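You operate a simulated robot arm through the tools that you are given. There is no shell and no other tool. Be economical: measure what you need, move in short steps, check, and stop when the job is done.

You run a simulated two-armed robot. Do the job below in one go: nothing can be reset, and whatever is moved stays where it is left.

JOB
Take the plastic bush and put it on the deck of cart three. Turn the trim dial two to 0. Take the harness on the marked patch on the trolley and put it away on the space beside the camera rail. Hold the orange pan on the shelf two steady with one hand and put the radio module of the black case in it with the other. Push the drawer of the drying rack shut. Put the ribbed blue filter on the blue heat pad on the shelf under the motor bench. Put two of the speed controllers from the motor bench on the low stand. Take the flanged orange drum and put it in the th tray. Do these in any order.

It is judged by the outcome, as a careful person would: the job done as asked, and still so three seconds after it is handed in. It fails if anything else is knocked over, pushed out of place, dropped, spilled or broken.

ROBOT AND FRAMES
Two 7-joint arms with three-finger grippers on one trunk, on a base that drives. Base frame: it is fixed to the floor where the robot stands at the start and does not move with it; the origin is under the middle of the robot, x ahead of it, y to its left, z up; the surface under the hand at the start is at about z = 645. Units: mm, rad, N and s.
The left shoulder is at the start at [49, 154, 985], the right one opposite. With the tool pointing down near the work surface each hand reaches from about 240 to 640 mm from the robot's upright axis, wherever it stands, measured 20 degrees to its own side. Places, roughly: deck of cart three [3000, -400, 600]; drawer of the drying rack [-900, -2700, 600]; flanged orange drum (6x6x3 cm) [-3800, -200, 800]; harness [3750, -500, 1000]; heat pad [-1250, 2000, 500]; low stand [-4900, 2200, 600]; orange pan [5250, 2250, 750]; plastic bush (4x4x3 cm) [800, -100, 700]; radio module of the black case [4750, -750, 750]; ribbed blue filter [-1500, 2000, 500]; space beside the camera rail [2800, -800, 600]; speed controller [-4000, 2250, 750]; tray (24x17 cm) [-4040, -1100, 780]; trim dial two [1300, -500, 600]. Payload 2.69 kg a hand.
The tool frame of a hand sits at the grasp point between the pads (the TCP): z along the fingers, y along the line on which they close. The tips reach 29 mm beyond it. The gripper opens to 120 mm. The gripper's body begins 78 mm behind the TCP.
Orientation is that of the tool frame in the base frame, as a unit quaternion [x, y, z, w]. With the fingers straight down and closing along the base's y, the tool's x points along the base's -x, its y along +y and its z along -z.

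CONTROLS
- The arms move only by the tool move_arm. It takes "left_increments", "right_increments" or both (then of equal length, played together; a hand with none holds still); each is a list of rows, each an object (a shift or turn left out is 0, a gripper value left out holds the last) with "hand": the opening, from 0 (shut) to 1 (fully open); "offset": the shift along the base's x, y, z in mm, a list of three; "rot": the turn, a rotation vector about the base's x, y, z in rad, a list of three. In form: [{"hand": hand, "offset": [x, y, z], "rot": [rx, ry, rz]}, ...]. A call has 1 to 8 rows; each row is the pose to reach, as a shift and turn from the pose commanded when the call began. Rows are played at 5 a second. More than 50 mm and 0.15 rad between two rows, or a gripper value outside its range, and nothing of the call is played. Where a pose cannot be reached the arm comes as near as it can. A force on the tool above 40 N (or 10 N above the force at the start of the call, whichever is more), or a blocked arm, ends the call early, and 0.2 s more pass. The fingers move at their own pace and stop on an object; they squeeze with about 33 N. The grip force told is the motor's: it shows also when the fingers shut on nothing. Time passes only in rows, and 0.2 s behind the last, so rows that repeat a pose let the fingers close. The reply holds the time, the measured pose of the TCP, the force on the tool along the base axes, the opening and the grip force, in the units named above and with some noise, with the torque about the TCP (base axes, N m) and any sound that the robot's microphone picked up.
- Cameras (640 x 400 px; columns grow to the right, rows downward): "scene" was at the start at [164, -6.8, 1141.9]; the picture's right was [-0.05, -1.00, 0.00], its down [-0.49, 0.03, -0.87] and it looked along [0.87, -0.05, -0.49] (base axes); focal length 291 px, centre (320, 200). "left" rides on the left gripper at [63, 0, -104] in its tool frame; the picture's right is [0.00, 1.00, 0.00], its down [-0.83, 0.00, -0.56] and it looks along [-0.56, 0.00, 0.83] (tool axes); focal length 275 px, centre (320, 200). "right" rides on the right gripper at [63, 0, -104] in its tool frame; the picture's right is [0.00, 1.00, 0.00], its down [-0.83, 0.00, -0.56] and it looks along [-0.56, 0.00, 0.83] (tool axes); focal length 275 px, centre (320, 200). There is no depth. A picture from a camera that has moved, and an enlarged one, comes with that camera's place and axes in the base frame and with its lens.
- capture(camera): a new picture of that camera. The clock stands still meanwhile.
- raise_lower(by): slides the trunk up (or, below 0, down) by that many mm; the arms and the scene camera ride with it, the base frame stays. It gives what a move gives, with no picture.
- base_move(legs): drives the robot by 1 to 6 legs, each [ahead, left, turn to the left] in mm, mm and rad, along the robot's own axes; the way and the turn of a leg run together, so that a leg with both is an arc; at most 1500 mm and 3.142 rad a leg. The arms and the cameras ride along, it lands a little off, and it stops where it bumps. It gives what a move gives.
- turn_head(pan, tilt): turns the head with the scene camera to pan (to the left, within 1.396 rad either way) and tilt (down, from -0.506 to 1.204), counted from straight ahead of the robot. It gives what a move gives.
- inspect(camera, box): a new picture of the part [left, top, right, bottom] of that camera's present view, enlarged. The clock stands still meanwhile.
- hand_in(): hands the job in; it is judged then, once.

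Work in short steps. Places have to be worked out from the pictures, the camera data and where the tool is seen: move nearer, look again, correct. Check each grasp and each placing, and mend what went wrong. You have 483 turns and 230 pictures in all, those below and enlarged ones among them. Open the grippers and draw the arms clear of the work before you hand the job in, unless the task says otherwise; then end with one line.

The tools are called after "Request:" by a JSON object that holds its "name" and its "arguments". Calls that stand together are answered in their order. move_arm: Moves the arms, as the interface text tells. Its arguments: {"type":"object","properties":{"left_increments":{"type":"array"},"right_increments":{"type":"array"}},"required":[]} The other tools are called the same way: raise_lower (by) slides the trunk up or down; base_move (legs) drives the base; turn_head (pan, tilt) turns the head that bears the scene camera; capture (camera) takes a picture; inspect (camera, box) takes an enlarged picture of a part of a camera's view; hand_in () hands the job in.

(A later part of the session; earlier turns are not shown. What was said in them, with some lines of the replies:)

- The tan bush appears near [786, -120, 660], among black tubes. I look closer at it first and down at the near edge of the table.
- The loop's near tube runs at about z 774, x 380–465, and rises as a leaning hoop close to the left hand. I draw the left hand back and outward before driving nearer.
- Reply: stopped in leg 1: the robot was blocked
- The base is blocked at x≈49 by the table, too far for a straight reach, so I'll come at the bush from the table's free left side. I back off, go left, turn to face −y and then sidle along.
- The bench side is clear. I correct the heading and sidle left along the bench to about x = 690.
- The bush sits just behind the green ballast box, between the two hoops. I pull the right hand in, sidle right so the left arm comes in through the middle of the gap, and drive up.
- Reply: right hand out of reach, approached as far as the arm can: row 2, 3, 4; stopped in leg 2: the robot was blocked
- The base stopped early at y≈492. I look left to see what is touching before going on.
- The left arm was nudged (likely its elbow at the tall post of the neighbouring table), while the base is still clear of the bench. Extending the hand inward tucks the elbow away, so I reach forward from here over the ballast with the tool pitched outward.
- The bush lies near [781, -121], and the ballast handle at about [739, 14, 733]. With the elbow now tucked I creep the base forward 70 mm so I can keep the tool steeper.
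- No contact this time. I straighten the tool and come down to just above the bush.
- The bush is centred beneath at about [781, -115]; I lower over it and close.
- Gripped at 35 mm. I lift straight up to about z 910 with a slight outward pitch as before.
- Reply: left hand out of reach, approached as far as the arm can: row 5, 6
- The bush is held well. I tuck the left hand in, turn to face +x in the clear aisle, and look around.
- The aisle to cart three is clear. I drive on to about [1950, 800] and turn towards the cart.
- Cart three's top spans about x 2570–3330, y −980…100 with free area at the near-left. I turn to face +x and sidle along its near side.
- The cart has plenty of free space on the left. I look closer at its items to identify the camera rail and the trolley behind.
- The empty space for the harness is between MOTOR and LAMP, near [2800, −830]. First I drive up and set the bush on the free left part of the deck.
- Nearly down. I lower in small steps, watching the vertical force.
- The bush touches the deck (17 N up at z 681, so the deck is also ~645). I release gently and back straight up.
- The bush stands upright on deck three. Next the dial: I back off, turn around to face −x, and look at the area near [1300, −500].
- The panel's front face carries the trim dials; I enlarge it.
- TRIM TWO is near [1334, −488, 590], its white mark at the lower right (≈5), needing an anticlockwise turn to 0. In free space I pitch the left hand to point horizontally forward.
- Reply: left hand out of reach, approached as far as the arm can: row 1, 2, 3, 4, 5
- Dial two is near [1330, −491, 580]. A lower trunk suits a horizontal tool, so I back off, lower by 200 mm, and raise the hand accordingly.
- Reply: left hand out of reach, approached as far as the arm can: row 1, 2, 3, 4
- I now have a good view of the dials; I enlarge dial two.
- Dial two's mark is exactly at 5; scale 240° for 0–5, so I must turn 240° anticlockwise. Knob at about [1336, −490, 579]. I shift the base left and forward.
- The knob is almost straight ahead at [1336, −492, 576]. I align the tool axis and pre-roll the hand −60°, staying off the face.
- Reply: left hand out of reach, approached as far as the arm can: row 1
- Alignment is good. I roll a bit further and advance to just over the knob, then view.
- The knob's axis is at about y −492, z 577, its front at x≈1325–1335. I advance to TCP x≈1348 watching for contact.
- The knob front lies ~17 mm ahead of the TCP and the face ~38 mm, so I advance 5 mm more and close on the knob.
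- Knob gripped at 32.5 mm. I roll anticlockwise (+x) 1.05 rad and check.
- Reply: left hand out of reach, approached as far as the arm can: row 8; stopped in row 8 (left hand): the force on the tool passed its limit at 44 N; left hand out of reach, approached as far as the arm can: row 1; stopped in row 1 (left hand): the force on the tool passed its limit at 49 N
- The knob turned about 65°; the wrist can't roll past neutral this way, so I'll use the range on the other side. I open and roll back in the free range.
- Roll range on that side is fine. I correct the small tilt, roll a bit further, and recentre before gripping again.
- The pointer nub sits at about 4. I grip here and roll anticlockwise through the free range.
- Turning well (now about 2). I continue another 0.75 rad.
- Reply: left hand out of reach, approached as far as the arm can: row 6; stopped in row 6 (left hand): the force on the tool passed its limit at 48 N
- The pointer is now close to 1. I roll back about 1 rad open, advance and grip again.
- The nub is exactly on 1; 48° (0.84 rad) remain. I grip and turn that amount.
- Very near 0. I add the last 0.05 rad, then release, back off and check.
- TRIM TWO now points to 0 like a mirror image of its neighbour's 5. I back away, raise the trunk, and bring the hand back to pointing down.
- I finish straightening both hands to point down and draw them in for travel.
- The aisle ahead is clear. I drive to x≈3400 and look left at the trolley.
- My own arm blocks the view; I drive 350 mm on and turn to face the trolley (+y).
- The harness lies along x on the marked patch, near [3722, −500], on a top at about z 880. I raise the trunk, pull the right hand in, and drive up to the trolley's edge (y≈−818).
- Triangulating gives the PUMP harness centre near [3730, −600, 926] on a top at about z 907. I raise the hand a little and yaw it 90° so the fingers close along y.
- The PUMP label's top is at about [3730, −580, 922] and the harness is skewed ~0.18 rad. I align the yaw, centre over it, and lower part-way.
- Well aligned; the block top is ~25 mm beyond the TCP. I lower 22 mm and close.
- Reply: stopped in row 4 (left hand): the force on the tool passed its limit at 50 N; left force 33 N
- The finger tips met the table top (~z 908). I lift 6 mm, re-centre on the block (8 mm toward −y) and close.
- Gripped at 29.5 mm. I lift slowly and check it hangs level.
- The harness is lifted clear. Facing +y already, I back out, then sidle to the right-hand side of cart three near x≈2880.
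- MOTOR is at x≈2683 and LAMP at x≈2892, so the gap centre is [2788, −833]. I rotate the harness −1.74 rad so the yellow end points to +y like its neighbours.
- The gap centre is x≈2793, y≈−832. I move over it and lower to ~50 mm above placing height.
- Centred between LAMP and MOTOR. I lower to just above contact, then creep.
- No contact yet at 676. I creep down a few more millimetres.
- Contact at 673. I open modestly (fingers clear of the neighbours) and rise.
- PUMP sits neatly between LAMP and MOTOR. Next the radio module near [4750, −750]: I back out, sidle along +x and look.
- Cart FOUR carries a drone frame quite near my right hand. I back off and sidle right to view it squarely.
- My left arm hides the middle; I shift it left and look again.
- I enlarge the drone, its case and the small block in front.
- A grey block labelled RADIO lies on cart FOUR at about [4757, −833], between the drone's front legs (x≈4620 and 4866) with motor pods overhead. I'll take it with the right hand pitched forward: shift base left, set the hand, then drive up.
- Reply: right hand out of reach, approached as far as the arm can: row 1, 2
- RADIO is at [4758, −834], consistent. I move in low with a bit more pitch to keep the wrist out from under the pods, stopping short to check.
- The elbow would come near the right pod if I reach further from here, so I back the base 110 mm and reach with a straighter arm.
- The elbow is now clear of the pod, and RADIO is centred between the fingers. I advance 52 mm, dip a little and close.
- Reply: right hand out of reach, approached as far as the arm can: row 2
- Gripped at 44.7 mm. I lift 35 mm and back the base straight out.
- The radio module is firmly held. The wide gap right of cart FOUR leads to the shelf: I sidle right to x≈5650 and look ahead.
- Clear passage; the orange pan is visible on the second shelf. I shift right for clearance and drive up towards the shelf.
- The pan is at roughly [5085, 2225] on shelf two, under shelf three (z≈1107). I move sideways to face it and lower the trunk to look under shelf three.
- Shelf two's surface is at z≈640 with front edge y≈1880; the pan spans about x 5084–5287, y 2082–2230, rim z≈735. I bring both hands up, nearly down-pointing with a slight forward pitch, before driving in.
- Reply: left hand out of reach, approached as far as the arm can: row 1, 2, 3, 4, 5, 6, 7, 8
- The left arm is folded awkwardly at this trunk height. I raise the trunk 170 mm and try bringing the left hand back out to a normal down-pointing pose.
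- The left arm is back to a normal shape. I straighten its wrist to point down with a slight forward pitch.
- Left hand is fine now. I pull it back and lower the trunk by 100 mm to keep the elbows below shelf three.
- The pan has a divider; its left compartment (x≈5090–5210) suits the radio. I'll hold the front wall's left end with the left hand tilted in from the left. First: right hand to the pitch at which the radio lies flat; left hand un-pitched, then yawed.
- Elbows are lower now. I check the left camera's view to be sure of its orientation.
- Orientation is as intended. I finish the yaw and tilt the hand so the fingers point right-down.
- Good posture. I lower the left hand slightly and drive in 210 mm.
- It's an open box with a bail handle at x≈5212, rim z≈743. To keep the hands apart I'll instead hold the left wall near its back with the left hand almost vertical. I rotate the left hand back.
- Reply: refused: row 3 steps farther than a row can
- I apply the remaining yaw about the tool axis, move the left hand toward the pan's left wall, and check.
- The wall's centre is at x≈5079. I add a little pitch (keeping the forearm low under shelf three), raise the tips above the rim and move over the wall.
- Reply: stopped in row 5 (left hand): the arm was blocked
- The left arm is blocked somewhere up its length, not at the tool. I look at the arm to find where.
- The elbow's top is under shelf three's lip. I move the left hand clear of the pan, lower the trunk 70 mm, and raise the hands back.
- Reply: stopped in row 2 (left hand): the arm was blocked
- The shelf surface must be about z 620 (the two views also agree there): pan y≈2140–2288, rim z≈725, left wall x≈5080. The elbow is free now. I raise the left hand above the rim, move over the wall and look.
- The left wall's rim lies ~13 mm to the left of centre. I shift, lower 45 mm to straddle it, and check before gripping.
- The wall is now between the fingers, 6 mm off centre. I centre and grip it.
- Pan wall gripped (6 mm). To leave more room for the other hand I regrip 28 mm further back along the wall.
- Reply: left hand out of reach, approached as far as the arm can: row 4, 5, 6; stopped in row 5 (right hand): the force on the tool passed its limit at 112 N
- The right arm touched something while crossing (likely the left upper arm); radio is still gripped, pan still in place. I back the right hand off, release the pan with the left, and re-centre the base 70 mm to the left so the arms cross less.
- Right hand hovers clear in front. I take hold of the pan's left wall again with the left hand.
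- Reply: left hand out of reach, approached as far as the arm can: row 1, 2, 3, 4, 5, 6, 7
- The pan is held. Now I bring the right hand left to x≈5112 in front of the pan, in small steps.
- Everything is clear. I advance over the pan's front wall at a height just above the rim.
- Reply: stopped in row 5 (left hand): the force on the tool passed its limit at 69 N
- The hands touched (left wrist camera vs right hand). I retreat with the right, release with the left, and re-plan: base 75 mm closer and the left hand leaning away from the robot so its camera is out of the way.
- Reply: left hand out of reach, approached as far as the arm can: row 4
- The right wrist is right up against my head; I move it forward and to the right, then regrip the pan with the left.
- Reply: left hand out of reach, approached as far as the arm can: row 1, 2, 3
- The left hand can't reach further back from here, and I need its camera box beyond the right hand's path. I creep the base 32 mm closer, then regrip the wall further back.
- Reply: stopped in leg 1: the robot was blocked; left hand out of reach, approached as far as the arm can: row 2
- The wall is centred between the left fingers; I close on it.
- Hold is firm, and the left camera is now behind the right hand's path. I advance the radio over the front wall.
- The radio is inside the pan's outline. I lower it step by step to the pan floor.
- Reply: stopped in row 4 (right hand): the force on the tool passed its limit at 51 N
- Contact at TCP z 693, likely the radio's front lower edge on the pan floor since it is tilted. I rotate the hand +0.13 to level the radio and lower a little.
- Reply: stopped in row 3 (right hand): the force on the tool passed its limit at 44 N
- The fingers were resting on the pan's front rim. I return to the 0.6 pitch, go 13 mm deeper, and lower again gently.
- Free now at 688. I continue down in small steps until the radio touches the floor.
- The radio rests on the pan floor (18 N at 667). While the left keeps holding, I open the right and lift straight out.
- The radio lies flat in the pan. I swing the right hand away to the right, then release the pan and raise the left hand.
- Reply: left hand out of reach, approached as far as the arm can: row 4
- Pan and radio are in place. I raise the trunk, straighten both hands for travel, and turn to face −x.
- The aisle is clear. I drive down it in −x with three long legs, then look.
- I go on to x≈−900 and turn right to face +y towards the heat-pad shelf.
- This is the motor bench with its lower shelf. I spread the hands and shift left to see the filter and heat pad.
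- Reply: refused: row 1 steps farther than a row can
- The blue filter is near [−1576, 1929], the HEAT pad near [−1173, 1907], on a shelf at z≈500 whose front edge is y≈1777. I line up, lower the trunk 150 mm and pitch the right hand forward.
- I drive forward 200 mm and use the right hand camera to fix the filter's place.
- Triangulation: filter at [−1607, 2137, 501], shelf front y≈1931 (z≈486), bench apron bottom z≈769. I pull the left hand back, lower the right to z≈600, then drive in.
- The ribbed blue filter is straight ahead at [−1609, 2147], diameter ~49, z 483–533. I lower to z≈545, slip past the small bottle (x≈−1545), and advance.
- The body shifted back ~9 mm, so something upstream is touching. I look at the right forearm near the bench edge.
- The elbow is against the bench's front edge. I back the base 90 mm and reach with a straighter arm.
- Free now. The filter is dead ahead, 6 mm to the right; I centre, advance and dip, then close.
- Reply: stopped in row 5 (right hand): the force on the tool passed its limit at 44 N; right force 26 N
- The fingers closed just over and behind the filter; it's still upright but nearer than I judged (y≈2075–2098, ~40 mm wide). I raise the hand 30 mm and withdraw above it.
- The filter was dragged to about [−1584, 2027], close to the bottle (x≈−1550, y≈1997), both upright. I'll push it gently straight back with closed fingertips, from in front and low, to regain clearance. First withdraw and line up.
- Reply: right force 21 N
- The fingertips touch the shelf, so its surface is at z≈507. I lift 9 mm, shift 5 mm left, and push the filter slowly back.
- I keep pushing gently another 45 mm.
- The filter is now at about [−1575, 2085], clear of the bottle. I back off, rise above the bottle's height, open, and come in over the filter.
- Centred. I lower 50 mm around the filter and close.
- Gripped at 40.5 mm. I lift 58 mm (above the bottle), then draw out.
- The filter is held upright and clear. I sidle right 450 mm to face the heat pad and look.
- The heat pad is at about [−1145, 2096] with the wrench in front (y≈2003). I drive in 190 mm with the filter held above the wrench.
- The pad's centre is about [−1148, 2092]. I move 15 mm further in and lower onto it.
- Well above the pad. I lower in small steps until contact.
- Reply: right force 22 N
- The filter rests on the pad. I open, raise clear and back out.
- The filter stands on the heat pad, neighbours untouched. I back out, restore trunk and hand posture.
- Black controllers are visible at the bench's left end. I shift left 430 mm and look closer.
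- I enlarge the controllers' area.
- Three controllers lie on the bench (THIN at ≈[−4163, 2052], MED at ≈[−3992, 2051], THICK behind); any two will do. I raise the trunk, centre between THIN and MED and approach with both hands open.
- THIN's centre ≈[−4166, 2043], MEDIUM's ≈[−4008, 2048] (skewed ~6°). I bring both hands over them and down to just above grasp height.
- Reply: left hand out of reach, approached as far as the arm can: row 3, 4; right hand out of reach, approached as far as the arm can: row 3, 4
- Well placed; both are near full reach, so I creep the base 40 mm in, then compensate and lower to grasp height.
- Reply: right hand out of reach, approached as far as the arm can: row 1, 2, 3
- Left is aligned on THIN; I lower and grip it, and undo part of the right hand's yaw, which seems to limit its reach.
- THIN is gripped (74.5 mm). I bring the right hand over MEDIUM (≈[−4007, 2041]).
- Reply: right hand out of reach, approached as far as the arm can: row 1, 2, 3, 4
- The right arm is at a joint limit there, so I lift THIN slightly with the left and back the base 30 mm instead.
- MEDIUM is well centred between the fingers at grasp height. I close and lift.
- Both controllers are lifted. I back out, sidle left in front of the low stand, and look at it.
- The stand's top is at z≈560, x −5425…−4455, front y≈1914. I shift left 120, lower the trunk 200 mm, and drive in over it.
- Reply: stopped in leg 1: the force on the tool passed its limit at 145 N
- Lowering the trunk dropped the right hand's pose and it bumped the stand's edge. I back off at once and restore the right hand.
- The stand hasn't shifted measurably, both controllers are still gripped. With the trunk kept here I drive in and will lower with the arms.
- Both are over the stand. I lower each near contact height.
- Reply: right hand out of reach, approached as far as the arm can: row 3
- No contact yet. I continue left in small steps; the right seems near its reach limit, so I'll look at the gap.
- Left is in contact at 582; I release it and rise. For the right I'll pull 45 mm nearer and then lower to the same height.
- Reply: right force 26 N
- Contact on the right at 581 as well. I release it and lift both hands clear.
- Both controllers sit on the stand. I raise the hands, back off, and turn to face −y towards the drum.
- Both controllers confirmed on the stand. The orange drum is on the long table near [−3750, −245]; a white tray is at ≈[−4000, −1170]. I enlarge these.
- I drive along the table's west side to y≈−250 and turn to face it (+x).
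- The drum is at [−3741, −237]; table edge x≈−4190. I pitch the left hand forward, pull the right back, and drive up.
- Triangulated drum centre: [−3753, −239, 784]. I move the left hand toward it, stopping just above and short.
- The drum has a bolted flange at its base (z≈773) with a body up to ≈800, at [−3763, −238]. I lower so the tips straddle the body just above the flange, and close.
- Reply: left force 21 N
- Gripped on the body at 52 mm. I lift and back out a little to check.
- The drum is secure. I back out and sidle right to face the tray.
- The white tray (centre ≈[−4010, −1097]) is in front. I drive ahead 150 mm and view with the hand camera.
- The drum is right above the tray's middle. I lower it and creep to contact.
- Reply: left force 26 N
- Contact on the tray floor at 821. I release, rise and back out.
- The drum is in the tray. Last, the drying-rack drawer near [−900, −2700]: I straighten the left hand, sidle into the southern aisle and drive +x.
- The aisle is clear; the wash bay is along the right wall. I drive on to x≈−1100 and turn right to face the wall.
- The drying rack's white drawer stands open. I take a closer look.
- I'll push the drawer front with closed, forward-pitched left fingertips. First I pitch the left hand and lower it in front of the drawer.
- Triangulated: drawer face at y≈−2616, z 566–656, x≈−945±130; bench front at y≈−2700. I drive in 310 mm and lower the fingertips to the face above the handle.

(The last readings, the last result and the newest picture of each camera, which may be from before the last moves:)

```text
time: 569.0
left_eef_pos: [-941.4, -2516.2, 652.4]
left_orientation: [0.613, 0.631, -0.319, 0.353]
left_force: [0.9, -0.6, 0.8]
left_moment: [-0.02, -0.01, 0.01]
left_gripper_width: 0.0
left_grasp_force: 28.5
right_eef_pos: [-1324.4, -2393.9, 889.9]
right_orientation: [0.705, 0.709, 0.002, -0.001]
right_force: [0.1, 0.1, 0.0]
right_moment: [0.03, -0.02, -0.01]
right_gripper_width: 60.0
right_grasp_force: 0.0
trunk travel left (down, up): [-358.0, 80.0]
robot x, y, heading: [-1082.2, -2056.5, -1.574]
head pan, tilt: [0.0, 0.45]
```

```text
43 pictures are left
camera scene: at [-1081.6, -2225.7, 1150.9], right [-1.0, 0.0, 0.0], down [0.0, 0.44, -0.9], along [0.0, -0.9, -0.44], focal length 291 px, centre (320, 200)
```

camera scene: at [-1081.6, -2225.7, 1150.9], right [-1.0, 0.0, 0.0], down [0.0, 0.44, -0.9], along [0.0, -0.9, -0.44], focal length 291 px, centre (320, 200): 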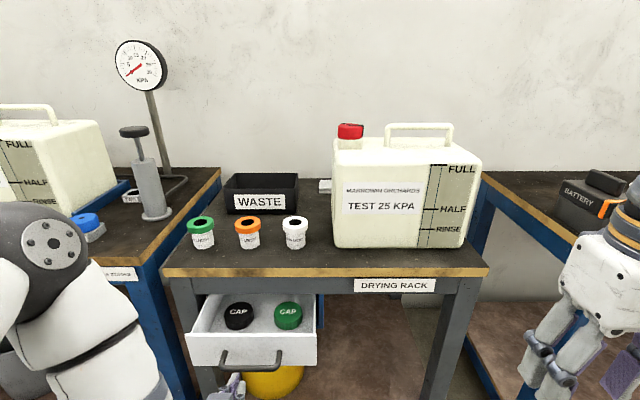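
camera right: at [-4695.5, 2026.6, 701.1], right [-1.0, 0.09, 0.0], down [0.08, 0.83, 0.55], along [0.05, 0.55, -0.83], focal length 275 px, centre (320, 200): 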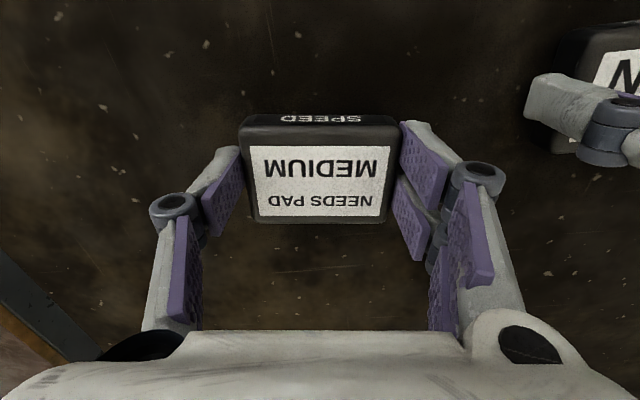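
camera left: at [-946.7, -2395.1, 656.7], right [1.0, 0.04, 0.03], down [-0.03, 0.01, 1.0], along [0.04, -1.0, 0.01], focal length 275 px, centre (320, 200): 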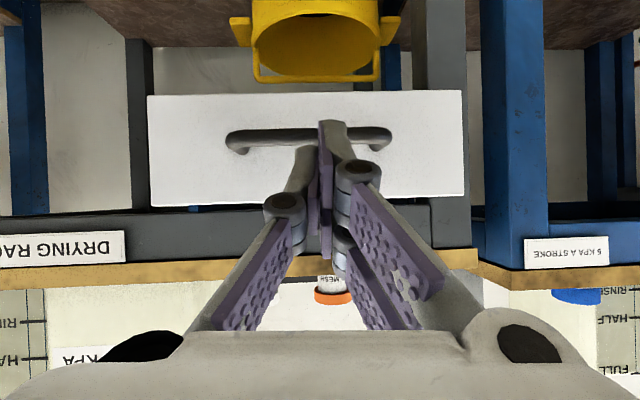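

Fingertips are in line above the handle. I approach to just before contact, then push slowly in 9 mm steps.

Request:
{"name": "move_arm", "arguments": {"left_increments": [{"offset": [-4, -25, -1]}, {"offset": [-7, -50, -2]}, {"offset": [-7, -66, -2]}]}}

Request:
{"name": "move_arm", "arguments": {"left_increments": [{"offset": [0, -9, 0]}, {"offset": [0, -18, 0]}, {"offset": [0, -27, 0]}, {"offset": [0, -36, 0]}, {"offset": [0, -45, 0]}, {"offset": [0, -54, 0]}, {"offset": [0, -62, 0]}, {"offset": [0, -70, 0]}]}}

Request:
{"name": "capture", "arguments": {"camera": "scene"}}

```text
time: 569.8
left_eef_pos: [-949.8, -2581.9, 649.3]
left_orientation: [0.612, 0.631, -0.32, 0.354]
left_force: [0.6, 1.7, 1.1]
left_moment: [0.04, 0.0, 0.0]
left_gripper_width: 0.0
left_grasp_force: 28.3
right_eef_pos: [-1323.7, -2394.6, 890.2]
right_orientation: [0.704, 0.71, 0.001, -0.002]
right_force: [-0.4, 0.0, -0.5]
right_moment: [0.02, 0.01, 0.0]
right_gripper_width: 60.1
right_grasp_force: 0.1
trunk travel left (down, up): [-358.0, 80.0]
robot x, y, heading: [-1079.1, -2059.6, -1.575]
head pan, tilt: [0.0, 0.45]
```

```text
time: 571.6
left_eef_pos: [-948.9, -2650.8, 649.6]
left_orientation: [0.613, 0.631, -0.319, 0.353]
left_force: [0.5, 1.2, 0.1]
left_moment: [0.04, 0.01, -0.01]
left_gripper_width: 0.1
left_grasp_force: 28.7
right_eef_pos: [-1324.7, -2393.2, 890.8]
right_orientation: [0.705, 0.709, 0.002, -0.001]
right_force: [0.8, -0.5, 0.2]
right_moment: [0.0, 0.01, -0.01]
right_gripper_width: 60.1
right_grasp_force: 0.0
trunk travel left (down, up): [-358.0, 80.0]
robot x, y, heading: [-1079.6, -2058.0, -1.573]
head pan, tilt: [0.0, 0.45]
```

```text
42 pictures are left
camera scene: at [-1081.4, -2225.5, 1150.9], right [-1.0, 0.0, 0.0], down [0.0, 0.44, -0.9], along [0.0, -0.9, -0.44], focal length 291 px, centre (320, 200)
```

scene: 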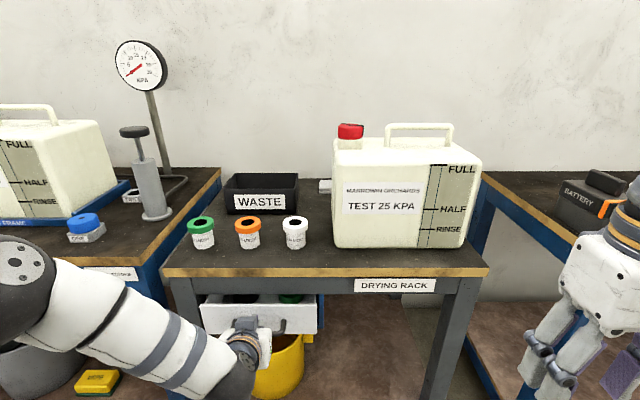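

The drawer is sliding in freely. I continue until it stops.

Request:
{"name": "move_arm", "arguments": {"left_increments": [{"offset": [0, -8, 0]}, {"offset": [0, -16, 0]}, {"offset": [0, -24, 0]}, {"offset": [0, -32, 0]}, {"offset": [0, -40, 0]}, {"offset": [0, -48, 0]}]}}

Request:
{"name": "capture", "arguments": {"camera": "scene"}}

```text
time: 572.5
left_eef_pos: [-949.2, -2671.1, 649.5]
left_orientation: [0.613, 0.633, -0.316, 0.352]
left_force: [5.0, 28.2, 22.4]
left_moment: [0.65, -0.25, 0.13]
left_gripper_width: 0.0
left_grasp_force: 28.0
right_eef_pos: [-1324.1, -2389.4, 891.9]
right_orientation: [0.704, 0.71, 0.001, 0.0]
right_force: [0.3, -0.1, -1.7]
right_moment: [0.02, -0.02, -0.03]
right_gripper_width: 59.9
right_grasp_force: 0.0
trunk travel left (down, up): [-358.0, 80.0]
robot x, y, heading: [-1080.7, -2058.9, -1.567]
head pan, tilt: [0.0, 0.45]
stopped in row 4 (left hand): the force on the tool passed its limit at 54 N (the readings are from after the stop); the commanded pose is now the measured one
```

```text
41 pictures are left
camera scene: at [-1081.2, -2220.5, 1151.9], right [-1.0, 0.0, 0.0], down [0.0, 0.43, -0.9], along [0.0, -0.9, -0.43], focal length 291 px, centre (320, 200)
```

scene: 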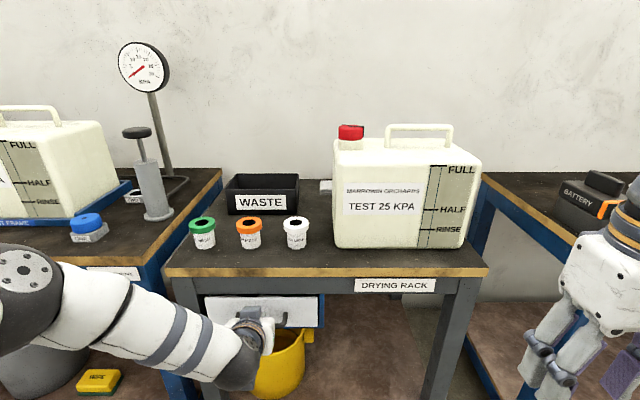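

It met its stop. I draw the hand back and look whether the drawer is fully shut.

Request:
{"name": "move_arm", "arguments": {"left_increments": [{"offset": [0, 30, 0]}, {"offset": [0, 75, 0]}, {"offset": [0, 120, 10]}, {"offset": [0, 165, 30]}]}}

Request:
{"name": "base_move", "arguments": {"legs": [[-200, 0, 0]]}}

Request:
{"name": "capture", "arguments": {"camera": "left"}}

Request:
{"name": "inspect", "arguments": {"camera": "scene", "box": [180, 200, 420, 350]}}

```text
time: 573.5
left_eef_pos: [-948.7, -2510.3, 676.3]
left_orientation: [0.614, 0.632, -0.316, 0.351]
left_force: [-0.3, 0.1, 0.1]
left_moment: [-0.02, 0.0, 0.03]
left_gripper_width: 0.2
left_grasp_force: 28.4
right_eef_pos: [-1323.4, -2393.7, 889.6]
right_orientation: [0.704, 0.71, 0.001, -0.001]
right_force: [-1.1, -0.1, -0.5]
right_moment: [-0.01, -0.01, -0.01]
right_gripper_width: 60.0
right_grasp_force: 0.0
trunk travel left (down, up): [-358.0, 80.0]
robot x, y, heading: [-1083.8, -2059.2, -1.568]
head pan, tilt: [0.0, 0.45]
```

```text
time: 575.1
left_eef_pos: [-947.5, -2313.8, 676.4]
left_orientation: [0.613, 0.633, -0.316, 0.351]
left_force: [0.3, -0.2, 0.2]
left_moment: [-0.01, 0.0, 0.01]
left_gripper_width: 0.0
left_grasp_force: 29.1
right_eef_pos: [-1323.3, -2197.9, 889.8]
right_orientation: [0.703, 0.711, 0.002, 0.0]
right_force: [0.9, 0.6, 0.0]
right_moment: [-0.02, 0.04, 0.02]
right_gripper_width: 60.0
right_grasp_force: 0.1
trunk travel left (down, up): [-358.0, 80.0]
robot x, y, heading: [-1078.8, -1864.7, -1.571]
head pan, tilt: [0.0, 0.45]
```

```text
40 pictures are left
camera left: at [-953.4, -2193.2, 681.2], right [1.0, 0.04, 0.03], down [-0.03, 0.0, 1.0], along [0.04, -1.0, 0.0], focal length 275 px, centre (320, 200)
```

left: 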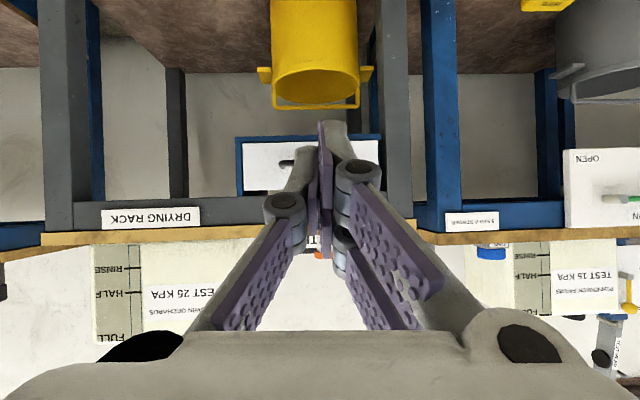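

```text
2.67 times, centred on (300, 275) of scene
camera zoom: at [-1080.9, -2028.9, 1151.0], right [-1.0, 0.0, 0.0], down [0.0, 0.43, -0.9], along [0.0, -0.9, -0.43], focal length 777 px, centre (373, 0)
```

zoom: 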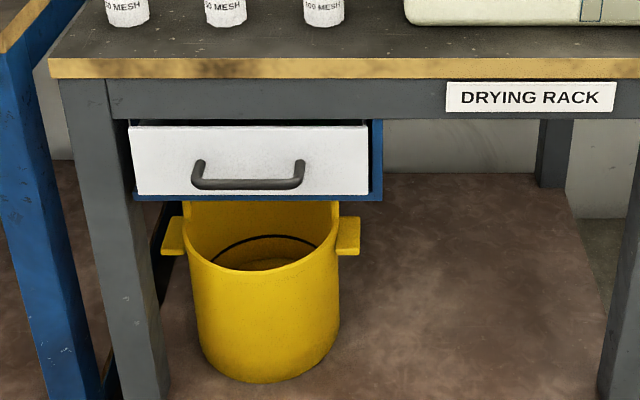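

It looks shut within its blue case; I zoom in more to be sure it's flush.

Request:
{"name": "inspect", "arguments": {"camera": "scene", "box": [220, 235, 330, 290]}}

```text
5.82 times, centred on (275, 262) of scene
camera zoom: at [-1080.9, -2028.9, 1151.0], right [-1.0, 0.0, 0.0], down [0.0, 0.43, -0.9], along [0.0, -0.9, -0.43], focal length 1694 px, centre (582, -164)
```

zoom: 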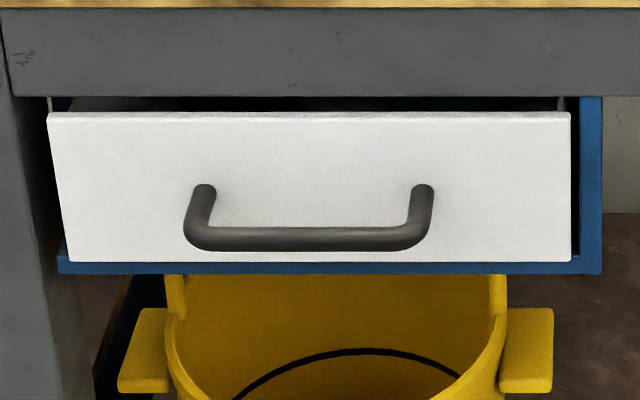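

I measure the drawer face's distance with the level left camera, enlarged.

Request:
{"name": "inspect", "arguments": {"camera": "left", "box": [220, 110, 400, 222]}}

```text
3.56 times, centred on (310, 166) of left
camera zoom: at [-953.4, -2193.2, 681.2], right [1.0, 0.04, 0.03], down [-0.03, 0.0, 1.0], along [0.04, -1.0, 0.0], focal length 979 px, centre (356, 321)
```

zoom: 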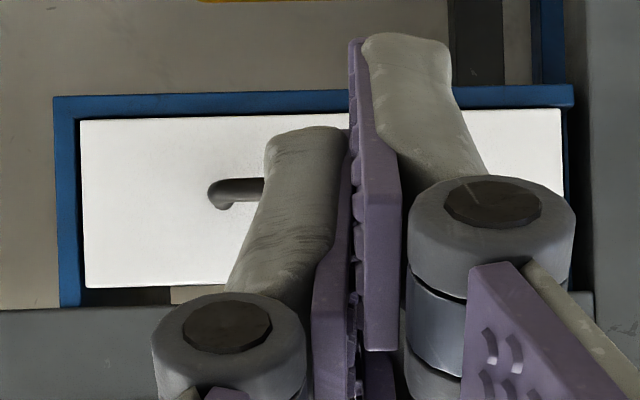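

The white face now sits inset inside the blue case's frame, flush all around: shut. I open both grippers, draw the arms up and away from the work, and then hand in.

Request:
{"name": "move_arm", "arguments": {"left_increments": [{"hand": 0.5, "offset": [0, 30, 20], "rot": [0.14, 0, 0]}, {"hand": 0.5, "offset": [0, 50, 50], "rot": [0.28, 0, 0]}, {"offset": [0, 60, 80], "rot": [0.42, 0, 0]}, {"offset": [0, 70, 110], "rot": [0.56, 0, 0]}, {"offset": [0, 80, 140], "rot": [0.7, 0, 0]}]}}

Request:
{"name": "base_move", "arguments": {"legs": [[-150, 0, 0]]}}

Request:
{"name": "capture", "arguments": {"camera": "scene"}}

```text
time: 576.3
left_eef_pos: [-949.7, -2234.9, 816.4]
left_orientation: [0.698, 0.702, -0.081, 0.118]
left_force: [0.1, 0.3, -0.4]
left_moment: [-0.04, -0.01, -0.01]
left_gripper_width: 60.3
left_grasp_force: 0.1
right_eef_pos: [-1323.4, -2197.6, 890.6]
right_orientation: [0.704, 0.71, 0.002, 0.0]
right_force: [0.0, 0.0, -0.1]
right_moment: [0.03, -0.03, 0.02]
right_gripper_width: 59.9
right_grasp_force: 0.2
trunk travel left (down, up): [-358.0, 80.0]
robot x, y, heading: [-1076.9, -1865.1, -1.573]
head pan, tilt: [0.0, 0.45]
```

```text
time: 577.7
left_eef_pos: [-946.5, -2083.0, 815.4]
left_orientation: [0.695, 0.704, -0.08, 0.119]
left_force: [0.1, 0.7, -0.7]
left_moment: [-0.02, -0.04, 0.03]
left_gripper_width: 59.7
left_grasp_force: 0.1
right_eef_pos: [-1322.2, -2048.5, 890.5]
right_orientation: [0.702, 0.712, 0.001, -0.001]
right_force: [0.5, 0.6, 0.2]
right_moment: [-0.05, 0.01, 0.01]
right_gripper_width: 59.9
right_grasp_force: 0.0
trunk travel left (down, up): [-358.0, 80.0]
robot x, y, heading: [-1077.9, -1711.8, -1.569]
head pan, tilt: [0.0, 0.45]
```

```text
36 pictures are left
camera scene: at [-1080.6, -1878.0, 1151.0], right [-1.0, 0.0, 0.0], down [0.0, 0.43, -0.9], along [0.0, -0.9, -0.43], focal length 291 px, centre (320, 200)
```

scene: 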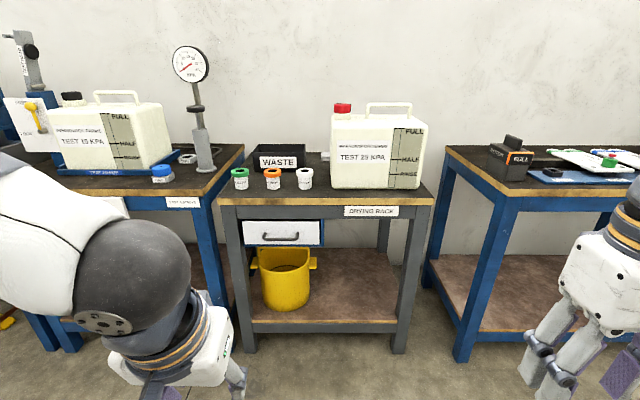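

The drawer is shut under the bench, everything around it stands as before, and both arms are clear with open grippers. All eight jobs are done, so I hand in.

Request:
{"name": "hand_in", "arguments": {}}

```text
The job is handed in.
```

All eight jobs are done and the job is handed in; the right hand bumped the low stand's edge once and my arms touched shelf three's lip, with no visible shift in either.
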